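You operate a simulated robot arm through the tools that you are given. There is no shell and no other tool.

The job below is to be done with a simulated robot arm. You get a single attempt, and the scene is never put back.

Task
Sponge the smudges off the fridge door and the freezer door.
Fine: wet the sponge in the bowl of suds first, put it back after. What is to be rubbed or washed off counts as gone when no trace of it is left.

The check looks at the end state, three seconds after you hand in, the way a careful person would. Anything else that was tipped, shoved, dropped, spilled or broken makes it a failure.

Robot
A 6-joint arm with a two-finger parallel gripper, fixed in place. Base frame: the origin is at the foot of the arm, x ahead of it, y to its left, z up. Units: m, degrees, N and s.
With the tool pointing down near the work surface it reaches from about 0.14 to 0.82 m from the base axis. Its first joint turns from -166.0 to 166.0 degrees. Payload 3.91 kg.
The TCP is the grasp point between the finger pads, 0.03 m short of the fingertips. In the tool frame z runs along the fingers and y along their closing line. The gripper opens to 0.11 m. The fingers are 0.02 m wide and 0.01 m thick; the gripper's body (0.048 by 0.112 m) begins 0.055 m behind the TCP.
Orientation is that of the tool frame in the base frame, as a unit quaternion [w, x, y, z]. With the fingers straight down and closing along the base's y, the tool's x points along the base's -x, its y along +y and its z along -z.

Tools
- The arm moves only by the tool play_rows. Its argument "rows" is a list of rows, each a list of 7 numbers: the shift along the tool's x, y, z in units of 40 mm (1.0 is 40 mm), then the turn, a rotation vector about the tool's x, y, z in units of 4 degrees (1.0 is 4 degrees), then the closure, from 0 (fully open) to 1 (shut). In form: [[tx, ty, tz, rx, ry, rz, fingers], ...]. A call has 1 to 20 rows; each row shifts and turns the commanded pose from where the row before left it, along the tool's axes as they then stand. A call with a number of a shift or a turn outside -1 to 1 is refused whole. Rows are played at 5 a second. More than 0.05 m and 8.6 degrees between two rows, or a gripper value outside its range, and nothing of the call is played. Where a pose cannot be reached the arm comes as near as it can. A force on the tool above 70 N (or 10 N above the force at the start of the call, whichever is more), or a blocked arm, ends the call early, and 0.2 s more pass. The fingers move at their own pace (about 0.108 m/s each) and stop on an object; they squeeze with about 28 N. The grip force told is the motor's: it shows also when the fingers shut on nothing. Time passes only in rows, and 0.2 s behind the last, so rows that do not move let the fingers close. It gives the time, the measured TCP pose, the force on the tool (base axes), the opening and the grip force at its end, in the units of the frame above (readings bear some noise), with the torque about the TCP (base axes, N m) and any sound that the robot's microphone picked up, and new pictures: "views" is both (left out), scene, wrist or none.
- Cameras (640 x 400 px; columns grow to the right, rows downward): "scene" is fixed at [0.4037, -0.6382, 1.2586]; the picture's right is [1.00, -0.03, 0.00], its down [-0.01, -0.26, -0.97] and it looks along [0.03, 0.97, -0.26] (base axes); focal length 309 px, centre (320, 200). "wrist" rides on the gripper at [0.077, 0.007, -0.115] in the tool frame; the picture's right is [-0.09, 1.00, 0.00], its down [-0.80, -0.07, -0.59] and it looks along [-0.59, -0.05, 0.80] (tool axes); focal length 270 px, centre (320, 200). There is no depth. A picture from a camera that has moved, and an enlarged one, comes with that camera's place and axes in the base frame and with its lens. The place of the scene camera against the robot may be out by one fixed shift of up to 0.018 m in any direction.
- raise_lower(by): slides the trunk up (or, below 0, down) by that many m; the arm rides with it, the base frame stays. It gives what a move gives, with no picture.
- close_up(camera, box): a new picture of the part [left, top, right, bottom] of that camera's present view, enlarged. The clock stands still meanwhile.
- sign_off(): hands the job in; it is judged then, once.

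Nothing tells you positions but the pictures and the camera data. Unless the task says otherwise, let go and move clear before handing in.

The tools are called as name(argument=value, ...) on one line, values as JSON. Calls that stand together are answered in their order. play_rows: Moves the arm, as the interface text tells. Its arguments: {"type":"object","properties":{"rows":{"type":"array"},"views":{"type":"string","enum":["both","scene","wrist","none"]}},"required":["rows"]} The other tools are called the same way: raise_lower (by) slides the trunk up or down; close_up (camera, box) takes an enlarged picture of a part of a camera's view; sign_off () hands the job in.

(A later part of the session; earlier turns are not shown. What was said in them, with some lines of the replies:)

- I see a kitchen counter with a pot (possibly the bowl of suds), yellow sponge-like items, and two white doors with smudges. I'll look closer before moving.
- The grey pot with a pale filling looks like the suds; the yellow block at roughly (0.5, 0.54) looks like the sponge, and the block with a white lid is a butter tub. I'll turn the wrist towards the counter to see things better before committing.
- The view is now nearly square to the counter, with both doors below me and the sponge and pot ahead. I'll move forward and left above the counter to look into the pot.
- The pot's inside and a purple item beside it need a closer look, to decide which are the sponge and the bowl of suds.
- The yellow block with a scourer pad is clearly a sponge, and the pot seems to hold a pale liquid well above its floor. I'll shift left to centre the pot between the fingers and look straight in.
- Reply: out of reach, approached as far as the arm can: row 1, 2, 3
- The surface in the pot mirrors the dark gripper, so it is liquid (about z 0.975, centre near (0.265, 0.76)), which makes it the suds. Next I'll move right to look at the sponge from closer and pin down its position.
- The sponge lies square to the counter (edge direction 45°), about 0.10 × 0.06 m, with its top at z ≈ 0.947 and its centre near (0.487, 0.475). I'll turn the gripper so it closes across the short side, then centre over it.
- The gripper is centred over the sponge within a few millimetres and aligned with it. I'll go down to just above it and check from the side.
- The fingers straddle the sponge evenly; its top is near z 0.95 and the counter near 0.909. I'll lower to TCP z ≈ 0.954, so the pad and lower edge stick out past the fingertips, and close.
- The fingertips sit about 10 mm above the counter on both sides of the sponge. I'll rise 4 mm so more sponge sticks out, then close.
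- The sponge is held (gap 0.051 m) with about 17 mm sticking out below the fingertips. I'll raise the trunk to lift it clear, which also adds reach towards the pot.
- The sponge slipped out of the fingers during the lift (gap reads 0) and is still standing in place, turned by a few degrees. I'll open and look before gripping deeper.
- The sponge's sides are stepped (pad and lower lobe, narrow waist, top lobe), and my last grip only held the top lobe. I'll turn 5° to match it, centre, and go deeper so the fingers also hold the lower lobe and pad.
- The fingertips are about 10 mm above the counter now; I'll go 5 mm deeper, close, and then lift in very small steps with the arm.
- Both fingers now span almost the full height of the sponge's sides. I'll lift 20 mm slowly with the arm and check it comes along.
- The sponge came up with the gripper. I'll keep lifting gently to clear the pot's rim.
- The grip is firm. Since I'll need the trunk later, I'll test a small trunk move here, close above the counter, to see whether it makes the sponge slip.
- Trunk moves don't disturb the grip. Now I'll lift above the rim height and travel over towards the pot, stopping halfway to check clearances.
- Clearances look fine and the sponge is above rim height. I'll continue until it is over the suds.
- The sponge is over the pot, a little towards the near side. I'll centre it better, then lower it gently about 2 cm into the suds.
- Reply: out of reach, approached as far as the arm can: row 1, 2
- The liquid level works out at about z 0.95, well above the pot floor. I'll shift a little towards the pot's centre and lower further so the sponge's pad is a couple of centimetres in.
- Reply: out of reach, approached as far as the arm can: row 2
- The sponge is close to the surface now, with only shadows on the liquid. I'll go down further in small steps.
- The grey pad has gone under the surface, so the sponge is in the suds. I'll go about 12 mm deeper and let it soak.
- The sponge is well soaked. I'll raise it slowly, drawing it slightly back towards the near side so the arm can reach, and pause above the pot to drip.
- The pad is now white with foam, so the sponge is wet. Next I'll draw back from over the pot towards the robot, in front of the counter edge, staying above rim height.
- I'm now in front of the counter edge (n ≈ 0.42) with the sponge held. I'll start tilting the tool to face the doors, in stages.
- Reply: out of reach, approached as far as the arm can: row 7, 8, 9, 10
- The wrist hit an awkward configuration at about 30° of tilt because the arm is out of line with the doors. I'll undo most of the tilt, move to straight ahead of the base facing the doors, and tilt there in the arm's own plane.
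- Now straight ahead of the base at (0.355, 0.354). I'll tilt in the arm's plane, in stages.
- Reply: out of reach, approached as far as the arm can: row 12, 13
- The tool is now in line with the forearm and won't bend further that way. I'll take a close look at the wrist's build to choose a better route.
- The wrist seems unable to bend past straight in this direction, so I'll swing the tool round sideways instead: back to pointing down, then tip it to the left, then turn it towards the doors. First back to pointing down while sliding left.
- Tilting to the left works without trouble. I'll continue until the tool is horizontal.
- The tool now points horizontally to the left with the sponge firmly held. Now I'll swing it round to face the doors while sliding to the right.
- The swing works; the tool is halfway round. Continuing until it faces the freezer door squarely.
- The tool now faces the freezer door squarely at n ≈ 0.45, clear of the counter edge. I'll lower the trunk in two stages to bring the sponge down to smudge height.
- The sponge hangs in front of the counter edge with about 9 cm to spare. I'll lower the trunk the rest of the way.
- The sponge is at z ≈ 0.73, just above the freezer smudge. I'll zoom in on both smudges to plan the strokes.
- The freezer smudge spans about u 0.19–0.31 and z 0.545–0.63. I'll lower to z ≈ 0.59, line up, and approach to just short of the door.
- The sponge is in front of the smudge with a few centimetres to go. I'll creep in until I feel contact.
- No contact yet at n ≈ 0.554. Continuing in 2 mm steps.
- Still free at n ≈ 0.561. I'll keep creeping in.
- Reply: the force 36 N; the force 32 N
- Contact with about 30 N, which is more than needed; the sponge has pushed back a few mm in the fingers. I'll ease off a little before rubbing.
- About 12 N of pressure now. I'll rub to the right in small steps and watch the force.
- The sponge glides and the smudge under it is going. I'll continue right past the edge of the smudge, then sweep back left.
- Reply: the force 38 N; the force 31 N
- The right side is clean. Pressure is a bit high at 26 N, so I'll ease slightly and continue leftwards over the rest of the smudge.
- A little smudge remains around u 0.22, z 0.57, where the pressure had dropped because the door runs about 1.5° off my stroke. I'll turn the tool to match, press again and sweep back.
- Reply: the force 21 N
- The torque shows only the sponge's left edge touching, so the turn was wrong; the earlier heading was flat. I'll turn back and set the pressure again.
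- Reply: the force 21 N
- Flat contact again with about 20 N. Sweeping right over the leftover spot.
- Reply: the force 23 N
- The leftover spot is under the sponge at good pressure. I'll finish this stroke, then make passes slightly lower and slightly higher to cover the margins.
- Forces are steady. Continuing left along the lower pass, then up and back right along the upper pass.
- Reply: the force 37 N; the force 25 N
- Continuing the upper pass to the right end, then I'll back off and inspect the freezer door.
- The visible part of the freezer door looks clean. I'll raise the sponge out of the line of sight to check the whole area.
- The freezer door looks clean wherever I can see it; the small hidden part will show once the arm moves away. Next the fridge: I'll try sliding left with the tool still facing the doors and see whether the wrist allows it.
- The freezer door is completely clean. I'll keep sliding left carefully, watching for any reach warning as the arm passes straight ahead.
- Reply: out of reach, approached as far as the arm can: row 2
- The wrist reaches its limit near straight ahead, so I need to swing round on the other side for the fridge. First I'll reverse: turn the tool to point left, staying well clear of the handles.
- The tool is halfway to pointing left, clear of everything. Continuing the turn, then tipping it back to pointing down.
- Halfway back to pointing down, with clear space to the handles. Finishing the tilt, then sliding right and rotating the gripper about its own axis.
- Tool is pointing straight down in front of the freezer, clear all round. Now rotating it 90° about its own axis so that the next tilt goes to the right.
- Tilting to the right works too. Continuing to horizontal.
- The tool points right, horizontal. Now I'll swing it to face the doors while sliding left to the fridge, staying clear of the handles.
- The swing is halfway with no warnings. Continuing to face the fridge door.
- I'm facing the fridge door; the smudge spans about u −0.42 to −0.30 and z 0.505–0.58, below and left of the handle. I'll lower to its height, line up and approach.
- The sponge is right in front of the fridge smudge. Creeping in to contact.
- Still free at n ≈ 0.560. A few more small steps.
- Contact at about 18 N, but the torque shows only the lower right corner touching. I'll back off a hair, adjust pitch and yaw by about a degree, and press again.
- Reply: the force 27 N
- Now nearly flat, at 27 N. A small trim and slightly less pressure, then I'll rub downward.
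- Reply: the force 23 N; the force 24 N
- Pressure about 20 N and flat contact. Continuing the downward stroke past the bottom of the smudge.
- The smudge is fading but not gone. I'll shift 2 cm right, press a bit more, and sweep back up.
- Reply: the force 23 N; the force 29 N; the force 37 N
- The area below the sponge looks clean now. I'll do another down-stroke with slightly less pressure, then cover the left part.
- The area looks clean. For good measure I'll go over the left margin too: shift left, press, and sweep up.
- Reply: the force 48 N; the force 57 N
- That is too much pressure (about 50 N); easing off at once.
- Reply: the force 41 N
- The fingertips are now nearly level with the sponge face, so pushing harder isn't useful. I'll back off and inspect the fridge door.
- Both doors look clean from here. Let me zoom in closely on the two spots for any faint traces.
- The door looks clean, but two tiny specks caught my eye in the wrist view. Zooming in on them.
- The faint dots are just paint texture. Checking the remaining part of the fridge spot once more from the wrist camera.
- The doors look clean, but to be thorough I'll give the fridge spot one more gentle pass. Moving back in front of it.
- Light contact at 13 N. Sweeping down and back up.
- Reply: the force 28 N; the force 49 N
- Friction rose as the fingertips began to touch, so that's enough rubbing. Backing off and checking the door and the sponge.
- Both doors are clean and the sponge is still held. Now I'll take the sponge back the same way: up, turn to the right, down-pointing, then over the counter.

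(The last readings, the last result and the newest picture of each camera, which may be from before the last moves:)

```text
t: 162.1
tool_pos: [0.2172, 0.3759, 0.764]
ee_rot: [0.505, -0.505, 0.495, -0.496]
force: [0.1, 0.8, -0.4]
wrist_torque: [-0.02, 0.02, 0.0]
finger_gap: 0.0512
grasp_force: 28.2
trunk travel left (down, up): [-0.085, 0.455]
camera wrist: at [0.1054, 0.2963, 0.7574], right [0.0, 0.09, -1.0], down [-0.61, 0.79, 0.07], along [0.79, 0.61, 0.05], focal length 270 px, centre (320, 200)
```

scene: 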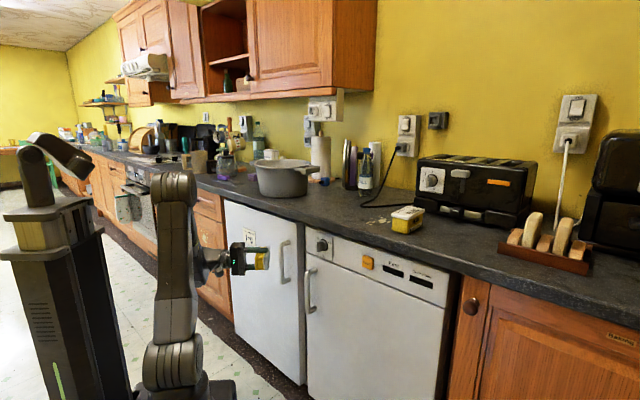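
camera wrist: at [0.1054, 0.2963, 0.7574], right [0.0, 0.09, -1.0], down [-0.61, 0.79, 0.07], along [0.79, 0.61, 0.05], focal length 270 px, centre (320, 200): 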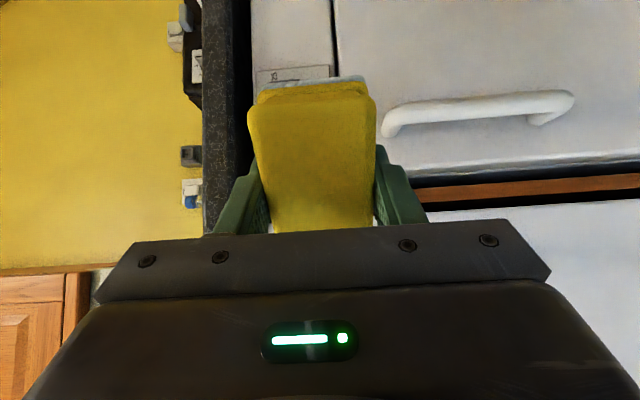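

Swinging on round to point right.

play_rows(rows=[[0.37, 0, 0.383, 0, 1, 0, 1], [0.343, 0, 0.408, 0, 1, 0, 1], [0.313, 0, 0.431, 0, 1, 0, 1], [0.282, 0, 0.452, 0, 1, 0, 1], [0.25, 0, 0.471, 0, 1, 0, 1], [0.217, 0, 0.487, 0, 1, 0, 1], [0.182, 0, 0.501, 0, 1, 0, 1], [0.147, 0, 0.512, 0, 1, 0, 1], [0.111, 0, 0.521, 0, 1, 0, 1], [0.074, 0, 0.528, 0, 1, 0, 1], [0.037, 0, 0.532, 0, 1, 0, 1], [0, 0, 0.4, 0, 0.5, 0, 1]], views="scene")

play_rows(rows=[[0, 0, 0, -1, 0, 0, 1], [0, 0, 0, -1, 0, 0, 1], [0, 0, 0, -1, 0, 0, 1], [0, 0, 0, -1, 0, 0, 1], [0, 0, 0, -1, 0, 0, 1], [0, 0, 0, -1, 0, 0, 1], [0, 0, 0, -1, 0, 0, 1], [0, 0, 0, -1, 0, 0, 1], [0, 0, 0, -1, 0, 0, 1], [0, 0, 0, -1, 0, 0, 1], [0, 0, 0, -1, 0, 0, 1], [0, 0, 0, -1, 0, 0, 1]], views="scene")

```text
t: 164.7
tool_pos: [0.4007, 0.2043, 0.7648]
ee_rot: [0.271, -0.27, 0.653, -0.653]
force: [-0.1, -0.7, -0.3]
wrist_torque: [0.0, -0.02, 0.05]
finger_gap: 0.0514
grasp_force: 28.0
trunk travel left (down, up): [-0.085, 0.455]
```

scene: 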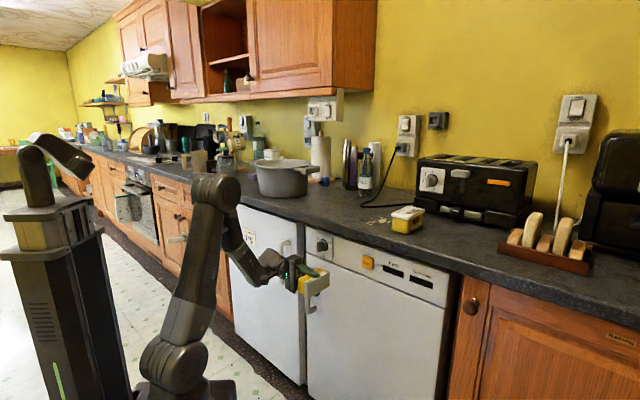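

```text
t: 167.3
tool_pos: [0.4015, 0.2045, 0.7632]
ee_rot: [0.137, -0.358, 0.863, -0.33]
force: [0.5, -0.1, -0.3]
wrist_torque: [-0.03, 0.02, -0.01]
finger_gap: 0.0512
grasp_force: 28.1
trunk travel left (down, up): [-0.085, 0.455]
```

scene: 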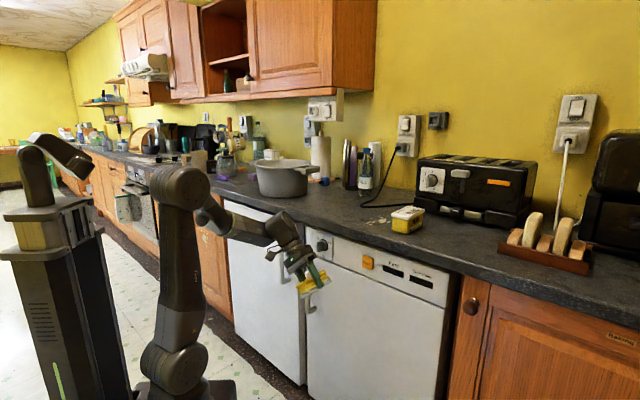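

Continuing to point straight down, then rotating the gripper back to the original grasp heading.

play_rows(rows=[[0, 0, 0, -1, 0, 0, 1], [0, 0, 0, -1, 0, 0, 1], [0, 0, 0, -1, 0, 0, 1], [0, 0, 0, -1, 0, 0, 1], [0, 0, 0, -1, 0, 0, 1], [0, 0, 0, -1, 0, 0, 1], [0, 0, 0, -1, 0, 0, 1], [0, 0, 0, -1, 0, 0, 1], [0, 0, 0, -1, 0, 0, 1], [0, 0, 0, -1, 0, 0, 1], [0, 0, 0, -0.44, 0, 0, 1]], views="none")

play_rows(rows=[[0, 0, 0, 0, 0, 1, 1], [0, 0, 0, 0, 0, 1, 1], [0, 0, 0, 0, 0, 1, 1], [0, 0, 0, 0, 0, 1, 1], [0, 0, 0, 0, 0, 1, 1], [0, 0, 0, 0, 0, 1, 1], [0, 0, 0, 0, 0, 1, 1], [0, 0, 0, 0, 0, 1, 1], [0, 0, 0, 0, 0, 1, 1], [0, 0, 0, 0, 0, 1, 1], [0, 0, 0, 0, 0, 1, 1], [0, 0, 0, 0, 0, 1, 1], [0, 0, 0, 0, 0, 1, 1], [0, 0, 0, 0, 0, 1, 1], [0, 0, 0, 0, 0, 1, 1], [0, 0, 0, 0, 0, 1, 1], [0, 0, 0, 0, 0, 1, 1], [0, 0, 0, 0, 0, 1, 1], [0, 0, 0, 0, 0, 1, 1], [0, 0, 0, 0, 0, 1, 1]], views="both")

```text
t: 169.7
tool_pos: [0.4001, 0.2031, 0.7638]
ee_rot: [0.001, -0.384, 0.924, -0.002]
force: [-0.2, 0.3, -1.0]
wrist_torque: [0.01, 0.01, 0.01]
finger_gap: 0.051
grasp_force: 28.2
trunk travel left (down, up): [-0.085, 0.455]
```

```text
t: 173.9
tool_pos: [0.4016, 0.2045, 0.7624]
ee_rot: [0.002, 0.301, 0.954, -0.001]
force: [-0.4, 0.0, -1.6]
wrist_torque: [-0.03, -0.02, 0.04]
finger_gap: 0.0511
grasp_force: 27.9
trunk travel left (down, up): [-0.085, 0.455]
camera wrist: at [0.3422, 0.2537, 0.8779], right [0.64, 0.77, 0.0], down [0.61, -0.52, 0.6], along [0.46, -0.39, -0.8], focal length 270 px, centre (320, 200)
```

scene: 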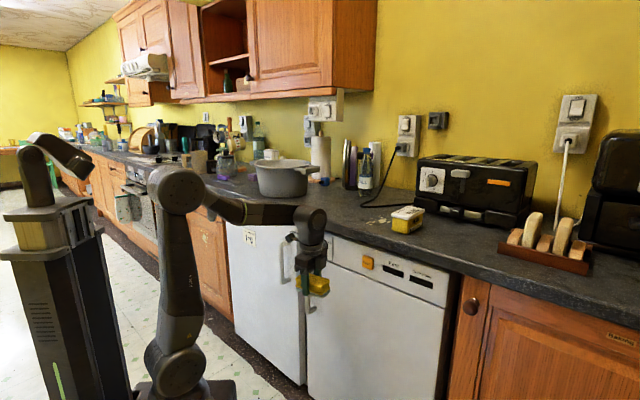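
wrist: 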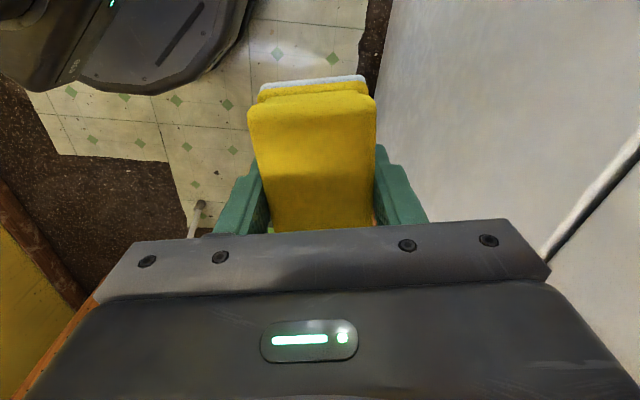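

Finishing the rotation, then raising the trunk to bring the sponge above counter height.

play_rows(rows=[[0, 0, 0, 0, 0, 1, 1], [0, 0, 0, 0, 0, 1, 1], [0, 0, 0, 0, 0, 0.5, 1]], views="none")

raise_lower(by=0.38)

close_up(camera="scene", box=[0, 0, 640, 400])

close_up(camera="wrist", box=[0, 0, 640, 400])

```text
t: 174.7
tool_pos: [0.4013, 0.2061, 0.7634]
ee_rot: [0.001, 0.382, 0.924, -0.001]
force: [0.0, 0.1, -1.0]
wrist_torque: [0.01, 0.01, -0.02]
finger_gap: 0.0509
grasp_force: 28.3
trunk travel left (down, up): [-0.085, 0.455]
```

```text
t: 178.3
tool_pos: [0.4009, 0.2043, 1.1435]
ee_rot: [0.001, 0.383, 0.924, 0.0]
force: [0.5, -0.1, -0.7]
wrist_torque: [-0.03, -0.03, -0.02]
finger_gap: 0.0513
grasp_force: 27.9
trunk travel left (down, up): [-0.465, 0.075]
```

```text
1.00 times, centred on (320, 200) of scene (not enlarged: the box is as wide or as high as the picture)
camera zoom: at [0.4037, -0.6382, 1.2586], right [1.0, -0.03, 0.0], down [-0.01, -0.26, -0.97], along [0.03, 0.97, -0.26], focal length 309 px, centre (320, 200)
```

zoom: 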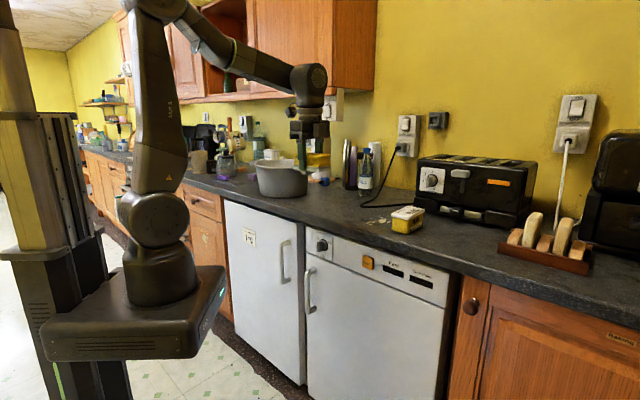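

```text
1.00 times, centred on (320, 200) of wrist (not enlarged: the box is as wide or as high as the picture)
camera zoom: at [0.3517, 0.264, 1.2578], right [0.77, 0.64, 0.0], down [0.51, -0.61, 0.6], along [0.38, -0.46, -0.8], focal length 270 px, centre (320, 200)
```

zoom: 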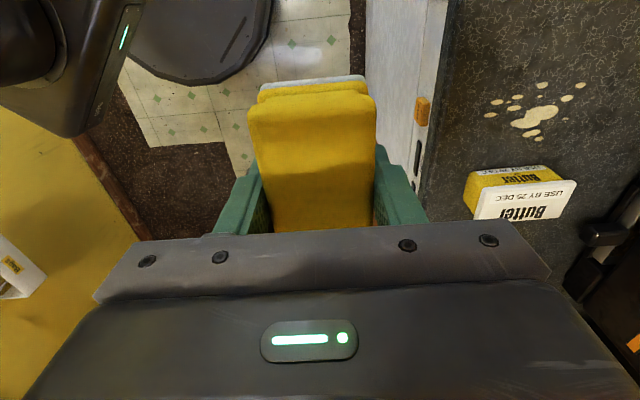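

Above the counter now. Moving left and then forward to hover over the sponge's original spot.

play_rows(rows=[[0.5, 0, 0, 0, 0, 0, 1], [0.7, 0, 0, 0, 0, 0, 1], [0.7, 0, 0, 0, 0, 0, 1], [0.7, 0, 0, 0, 0, 0, 1], [0.73, 0, 0, 0, 0, 0, 1], [0, 0.5, 0, 0, 0, 0, 1], [0, 0.7, 0, 0, 0, 0, 1], [0, 0.7, 0, 0, 0, 0, 1], [0, 0.7, 0, 0, 0, 0, 1], [0, 0.7, 0, 0, 0, 0, 1], [0, 0.7, 0, 0, 0, 0, 1], [0, 0.7, 0, 0, 0, 0, 1], [0, 0.7, 0, 0, 0, 0, 1], [0, 0.7, 0, 0, 0, 0, 1], [0, 0.28, 0, 0, 0, 0, 1]])

```text
t: 181.5
tool_pos: [0.4874, 0.4802, 1.1419]
ee_rot: [0.002, 0.383, 0.924, -0.001]
force: [0.5, -0.2, -0.8]
wrist_torque: [0.02, 0.0, 0.02]
finger_gap: 0.0507
grasp_force: 27.6
trunk travel left (down, up): [-0.465, 0.075]
camera wrist: at [0.4385, 0.5399, 1.2559], right [0.77, 0.64, 0.0], down [0.52, -0.61, 0.6], along [0.38, -0.46, -0.8], focal length 270 px, centre (320, 200)
```

scene: 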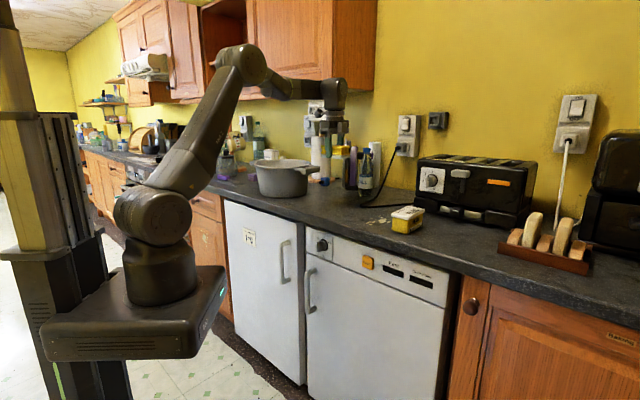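
wrist: 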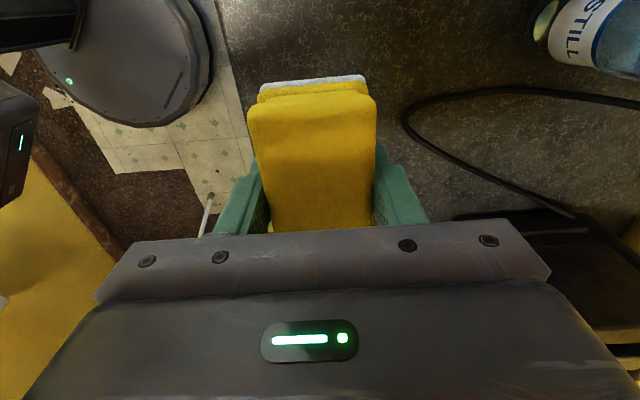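

Over the original spot. Lowering gently.

play_rows(rows=[[0, -0.03, 0.5, 0, 0, 0, 1], [0, -0.03, 0.6, 0, 0, 0, 1], [0, 0, 0.6, 0, 0, 0, 1], [0, 0, 0.6, 0, 0, 0, 1], [0, 0, 0.6, 0, 0, 0, 1], [0, 0, 0.6, 0, 0, 0, 1], [0, 0, 0.5, 0, 0, 0, 1], [0, 0, 0.3, 0, 0, 0, 1]], views="none")

close_up(camera="scene", box=[300, 165, 380, 215])

```text
t: 183.3
tool_pos: [0.4861, 0.4784, 0.9716]
ee_rot: [0.002, 0.383, 0.924, 0.0]
force: [0.3, 0.1, -0.1]
wrist_torque: [0.0, 0.02, -0.02]
finger_gap: 0.051
grasp_force: 28.2
trunk travel left (down, up): [-0.465, 0.075]
```

```text
8.00 times, centred on (340, 190) of scene
camera zoom: at [0.4037, -0.6382, 1.2586], right [1.0, -0.03, 0.0], down [-0.01, -0.26, -0.97], along [0.03, 0.97, -0.26], focal length 2475 px, centre (160, 280)
```

zoom: 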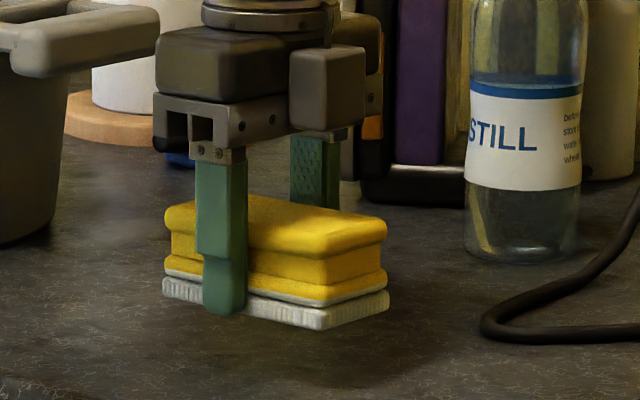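

About 25 mm to go. Continuing in small steps until the sponge touches the counter.

play_rows(rows=[[0, 0, 0.25, 0, 0, 0, 1], [0, 0, 0.2, 0, 0, 0, 1], [0, 0, 0, 0, 0, 0, 1]], views="none")

play_rows(rows=[[0, 0, 0.05, 0, 0, 0, 1], [0, 0, 0.05, 0, 0, 0, 1]], views="none")

play_rows(rows=[[0, 0, 0.05, 0, 0, 0, 1], [0, 0, 0.04, 0, 0, 0, 1]], views="none")

close_up(camera="scene", box=[300, 165, 380, 215])

```text
t: 184.1
tool_pos: [0.4871, 0.4784, 0.9518]
ee_rot: [0.001, 0.383, 0.924, -0.001]
force: [0.2, 0.4, 0.4]
wrist_torque: [0.01, 0.01, 0.02]
finger_gap: 0.0509
grasp_force: 27.9
trunk travel left (down, up): [-0.465, 0.075]
```

```text
t: 184.7
tool_pos: [0.4854, 0.478, 0.9493]
ee_rot: [0.002, 0.383, 0.924, 0.0]
force: [-0.3, 0.3, -0.3]
wrist_torque: [0.01, 0.01, 0.0]
finger_gap: 0.0512
grasp_force: 28.2
trunk travel left (down, up): [-0.465, 0.075]
```

```text
t: 185.3
tool_pos: [0.4852, 0.4768, 0.945]
ee_rot: [0.001, 0.382, 0.924, 0.0]
force: [0.1, -0.2, -0.2]
wrist_torque: [0.0, 0.01, 0.01]
finger_gap: 0.051
grasp_force: 28.6
trunk travel left (down, up): [-0.465, 0.075]
```

```text
8.00 times, centred on (340, 190) of scene
camera zoom: at [0.4037, -0.6382, 1.2586], right [1.0, -0.03, 0.0], down [-0.01, -0.26, -0.97], along [0.03, 0.97, -0.26], focal length 2475 px, centre (160, 280)
```

zoom: 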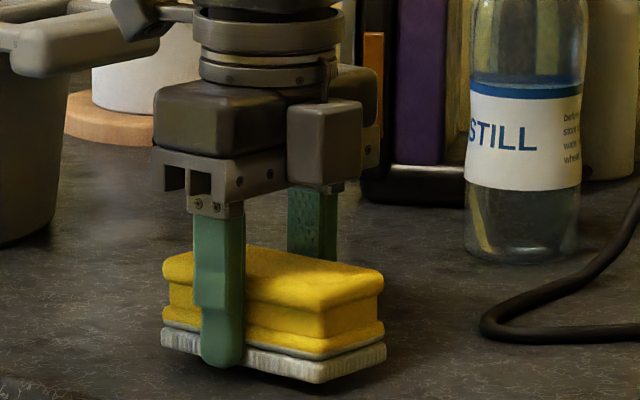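

Nearly there. A couple more 1–2 mm steps.

play_rows(rows=[[0, 0, 0.04, 0, 0, 0, 1], [0, 0, 0, 0, 0, 0, 1]], views="none")

play_rows(rows=[[0, 0, 0.03, 0, 0, 0, 1], [0, 0, 0, 0, 0, 0, 1]], views="none")

play_rows(rows=[[0, 0, 0.03, 0, 0, 0, 1], [0, 0, 0, 0, 0, 0, 1]], views="none")

```text
t: 185.9
tool_pos: [0.486, 0.4771, 0.9441]
ee_rot: [0.001, 0.383, 0.924, 0.0]
force: [0.5, 0.1, -0.1]
wrist_torque: [-0.01, -0.03, -0.04]
finger_gap: 0.0511
grasp_force: 28.0
trunk travel left (down, up): [-0.465, 0.075]
```

```text
t: 186.5
tool_pos: [0.4847, 0.4772, 0.9425]
ee_rot: [0.001, 0.383, 0.924, -0.001]
force: [-0.6, 0.1, -1.0]
wrist_torque: [-0.01, 0.0, -0.01]
finger_gap: 0.0512
grasp_force: 28.8
trunk travel left (down, up): [-0.465, 0.075]
```

```text
t: 187.1
tool_pos: [0.4853, 0.4776, 0.9413]
ee_rot: [0.001, 0.383, 0.924, -0.001]
force: [-0.4, -0.1, 0.6]
wrist_torque: [0.02, 0.06, -0.04]
finger_gap: 0.0511
grasp_force: 28.1
trunk travel left (down, up): [-0.465, 0.075]
```

play_rows(rows=[[0, 0, 0.025, 0, 0, 0, 1], [0, 0, 0, 0, 0, 0, 1]], views="none")

close_up(camera="scene", box=[300, 165, 380, 215])

```text
t: 187.7
tool_pos: [0.4855, 0.4772, 0.9412]
ee_rot: [0.001, 0.383, 0.924, 0.001]
force: [0.0, 2.0, 6.1]
wrist_torque: [0.22, 0.22, -0.02]
finger_gap: 0.0513
grasp_force: 27.3
trunk travel left (down, up): [-0.465, 0.075]
```

```text
8.00 times, centred on (340, 190) of scene
camera zoom: at [0.4037, -0.6382, 1.2586], right [1.0, -0.03, 0.0], down [-0.01, -0.26, -0.97], along [0.03, 0.97, -0.26], focal length 2475 px, centre (160, 280)
```

zoom: 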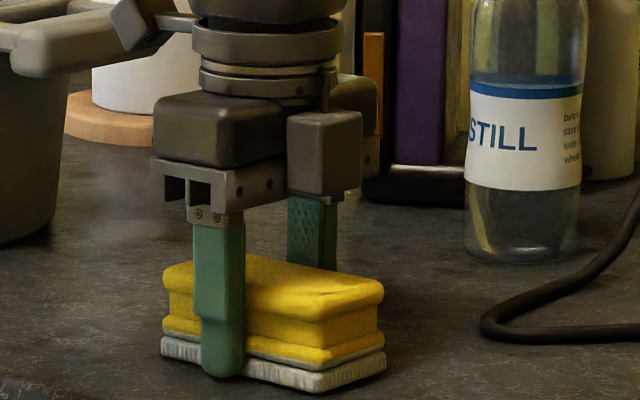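

The sponge touches the counter (about 6 N). Opening the fingers gradually.

play_rows(rows=[[0, 0, 0, 0, 0, 0, 0.5], [0, 0, 0, 0, 0, 0, 0.45], [0, 0, 0, 0, 0, 0, 0.4], [0, 0, 0, 0, 0, 0, 0.3], [0, 0, 0, 0, 0, 0, 0.15], [0, 0, 0, 0, 0, 0, 0], [0, 0, 0, 0, 0, 0, 0]], views="wrist")

close_up(camera="scene", box=[300, 165, 380, 215])

```text
t: 189.3
tool_pos: [0.4844, 0.477, 0.94]
ee_rot: [0.001, 0.382, 0.924, -0.001]
force: [-0.4, -0.3, 0.6]
wrist_torque: [0.0, 0.02, -0.01]
finger_gap: 0.1103
grasp_force: 0.1
trunk travel left (down, up): [-0.465, 0.075]
camera wrist: at [0.4364, 0.5361, 1.0549], right [0.77, 0.64, 0.0], down [0.51, -0.61, 0.6], along [0.38, -0.46, -0.8], focal length 270 px, centre (320, 200)
```

wrist: 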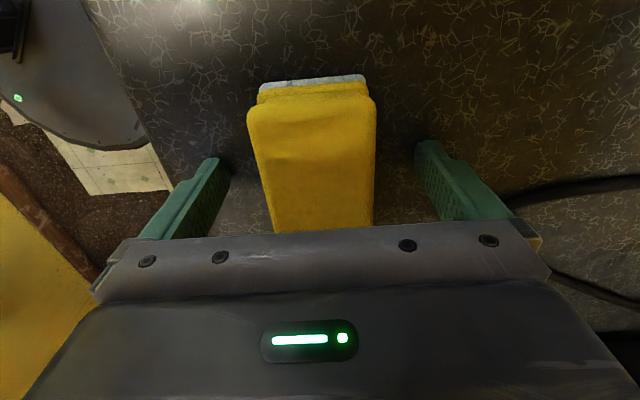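

```text
8.00 times, centred on (340, 190) of scene
camera zoom: at [0.4037, -0.6382, 1.2586], right [1.0, -0.03, 0.0], down [-0.01, -0.26, -0.97], along [0.03, 0.97, -0.26], focal length 2475 px, centre (160, 280)
```

zoom: 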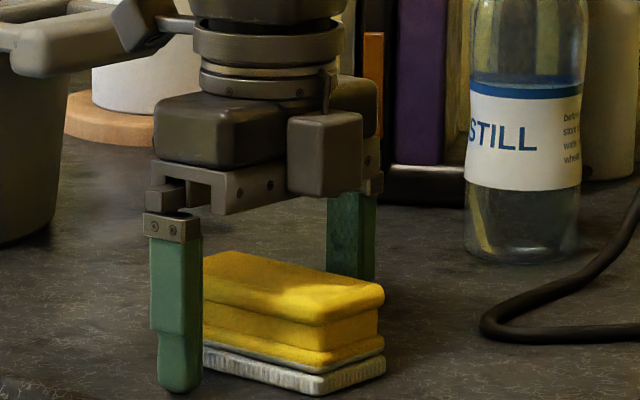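

The sponge is standing at its original spot, within a few millimetres. Raising the gripper straight up and clear.

play_rows(rows=[[0, 0, -0.2, 0, 0, 0, 0], [0, 0, -0.4, 0, 0, 0, 0], [0, 0, -0.6, 0, 0, 0, 0], [0, 0, -0.8, 0, 0, 0, 0], [0, 0, -0.8, 0, 0, 0, 0], [0, 0, -0.8, 0, 0, 0, 0], [0, 0, -0.8, 0, 0, 0, 0], [0, 0, -0.8, 0, 0, 0, 0]])

close_up(camera="scene", box=[280, 140, 400, 215])

```text
t: 191.1
tool_pos: [0.4853, 0.4768, 1.1504]
ee_rot: [0.001, 0.383, 0.924, -0.001]
force: [0.2, -0.1, -0.3]
wrist_torque: [0.0, -0.01, -0.02]
finger_gap: 0.1099
grasp_force: 0.0
trunk travel left (down, up): [-0.465, 0.075]
camera wrist: at [0.4355, 0.5368, 1.265], right [0.77, 0.64, 0.0], down [0.51, -0.61, 0.6], along [0.38, -0.46, -0.8], focal length 270 px, centre (320, 200)
```

scene: 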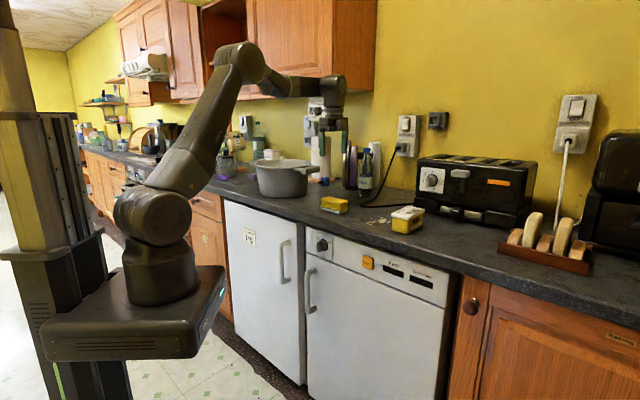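
wrist: 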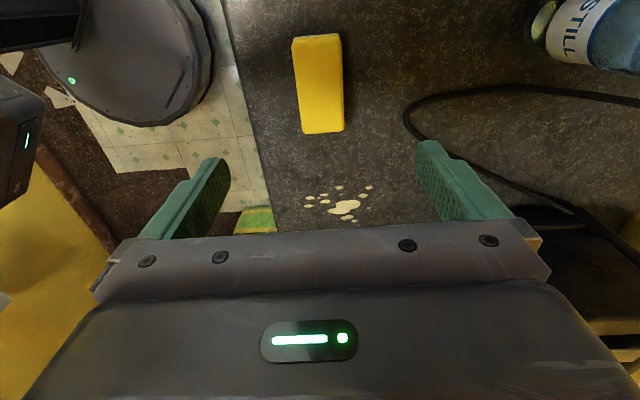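

```text
5.33 times, centred on (340, 178) of scene
camera zoom: at [0.4037, -0.6382, 1.2586], right [1.0, -0.03, 0.0], down [-0.01, -0.26, -0.97], along [0.03, 0.97, -0.26], focal length 1650 px, centre (213, 320)
```

zoom: 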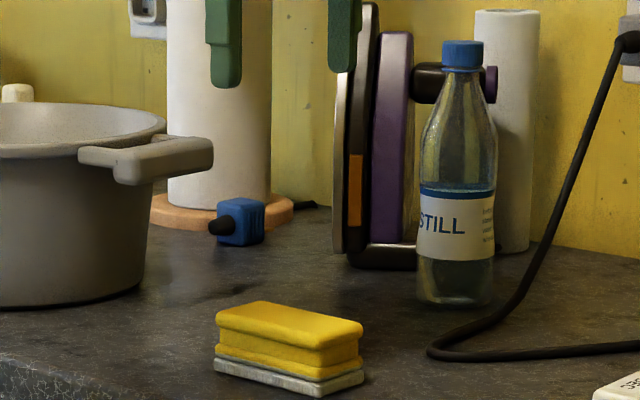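

The sponge is back within 2–3 mm of where it began, and nothing around it has moved. I'll retract the arm and take one last look before handing in.

play_rows(rows=[[0, -0.5, -0.2, 0, 0, 0, 0], [0, -0.7, 0, 0, 0, 0, 0], [0, -0.7, 0, 0, 0, 0, 0], [0, -0.7, 0, 0, 0, 0, 0], [0, -0.7, 0, 0, 0, 0, 0], [0, -0.7, 0, 0, 0, 0, 0], [0, -0.7, 0, 0, 0, 0, 0], [0, -0.7, 0, 0, 0, 0, 0], [0, -0.4, 0, 0, 0, 0, 0]], views="both")

close_up(camera="scene", box=[210, 190, 470, 400])

close_up(camera="scene", box=[220, 120, 460, 270])

close_up(camera="scene", box=[240, 250, 285, 290])

close_up(camera="scene", box=[340, 295, 405, 350])

```text
t: 193.1
tool_pos: [0.3209, 0.3147, 1.1557]
ee_rot: [0.001, 0.383, 0.924, 0.0]
force: [-0.3, 0.6, 0.4]
wrist_torque: [0.01, 0.0, -0.01]
finger_gap: 0.11
grasp_force: 0.1
trunk travel left (down, up): [-0.465, 0.075]
camera wrist: at [0.2712, 0.3732, 1.2715], right [0.77, 0.64, 0.0], down [0.51, -0.61, 0.6], along [0.39, -0.46, -0.8], focal length 270 px, centre (320, 200)
```

scene: 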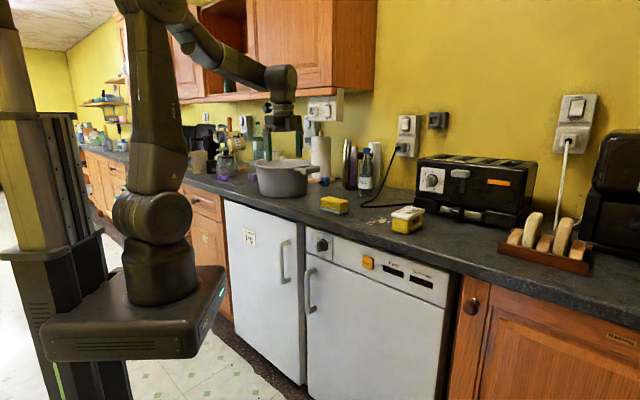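
wrist: 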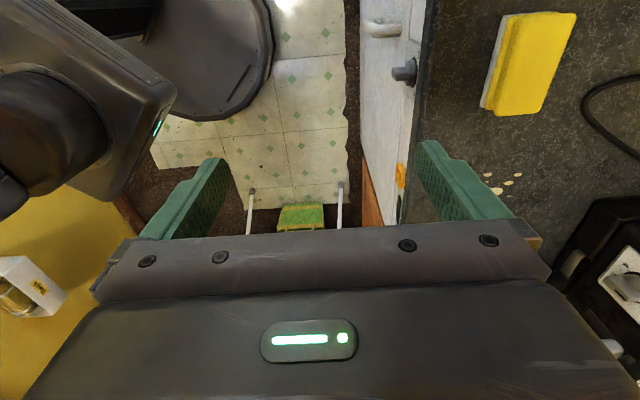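

```text
1.90 times, centred on (340, 295) of scene
camera zoom: at [0.4037, -0.6382, 1.2586], right [1.0, -0.03, 0.0], down [-0.01, -0.26, -0.97], along [0.03, 0.97, -0.26], focal length 589 px, centre (282, 19)
```

zoom: 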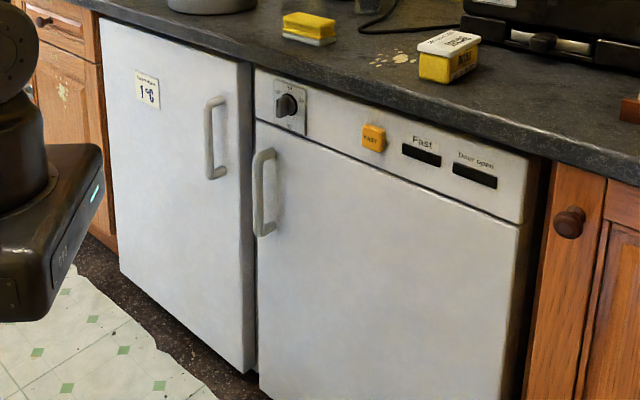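

```text
2.67 times, centred on (340, 195) of scene
camera zoom: at [0.4037, -0.6382, 1.2586], right [1.0, -0.03, 0.0], down [-0.01, -0.26, -0.97], along [0.03, 0.97, -0.26], focal length 825 px, centre (267, 213)
```

zoom: 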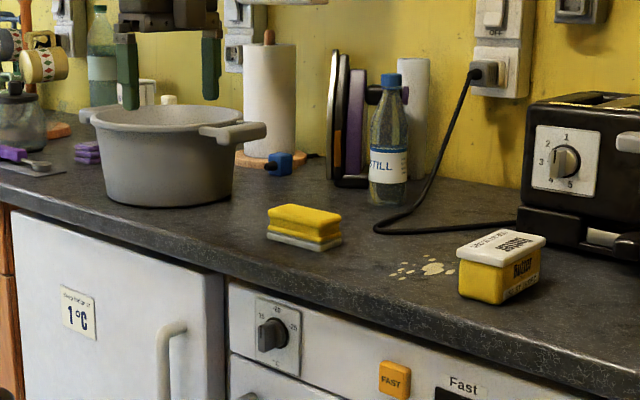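

```text
10.00 times, centred on (262, 270) of scene
camera zoom: at [0.4037, -0.6382, 1.2586], right [1.0, -0.03, 0.0], down [-0.01, -0.26, -0.97], along [0.03, 0.97, -0.26], focal length 3094 px, centre (895, -500)
```

zoom: 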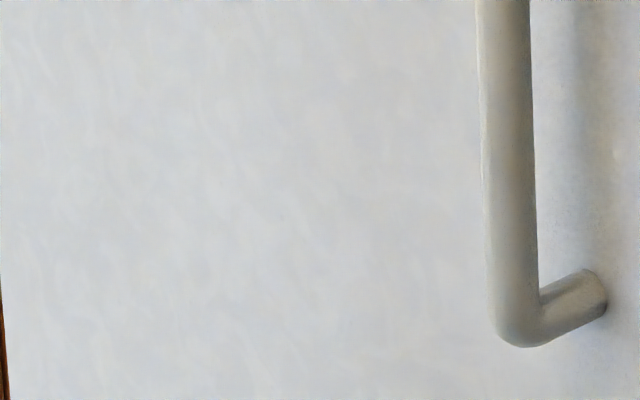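

```text
7.27 times, centred on (372, 322) of scene
camera zoom: at [0.4037, -0.6382, 1.2586], right [1.0, -0.03, 0.0], down [-0.01, -0.26, -0.97], along [0.03, 0.97, -0.26], focal length 2250 px, centre (-62, -691)
```

zoom: 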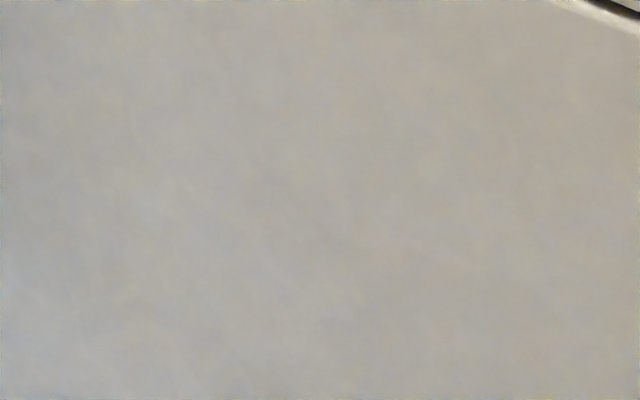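

Both doors show no trace of the smudges. The sponge is back where it stood, the pot and everything else on the counter are unmoved, and the gripper is open and clear, so I'm handing in.

sign_off()

```text
The job is handed in.
```

I wiped the smudges off both the fridge door and the freezer door. Close-up views show no trace left on either. I've handed the job in, but I don't have the check's result.

- **Wetting:** I dipped the sponge in the grey pot of suds. I took that as the bowl because it was the only container of liquid I could see. The pad came out white with foam.
- **Wiping:** I went over each smudge several times. On the last fridge strokes the gripper's fingertips came level with the sponge, so they may have touched the door. I see no marks from it.
- **First grip slipped:** The sponge slid out on my first lift and turned by about 5° on the counter. It didn't fall, and I picked it up again with a deeper grip.
- **Putting back:** The sponge is back within about 3 mm of where it started. The pot and the other items on the counter look unmoved, and the gripper is open and clear.

I left the spots on the counter and on the wooden cabinet door, since you only asked for the two appliance doors.
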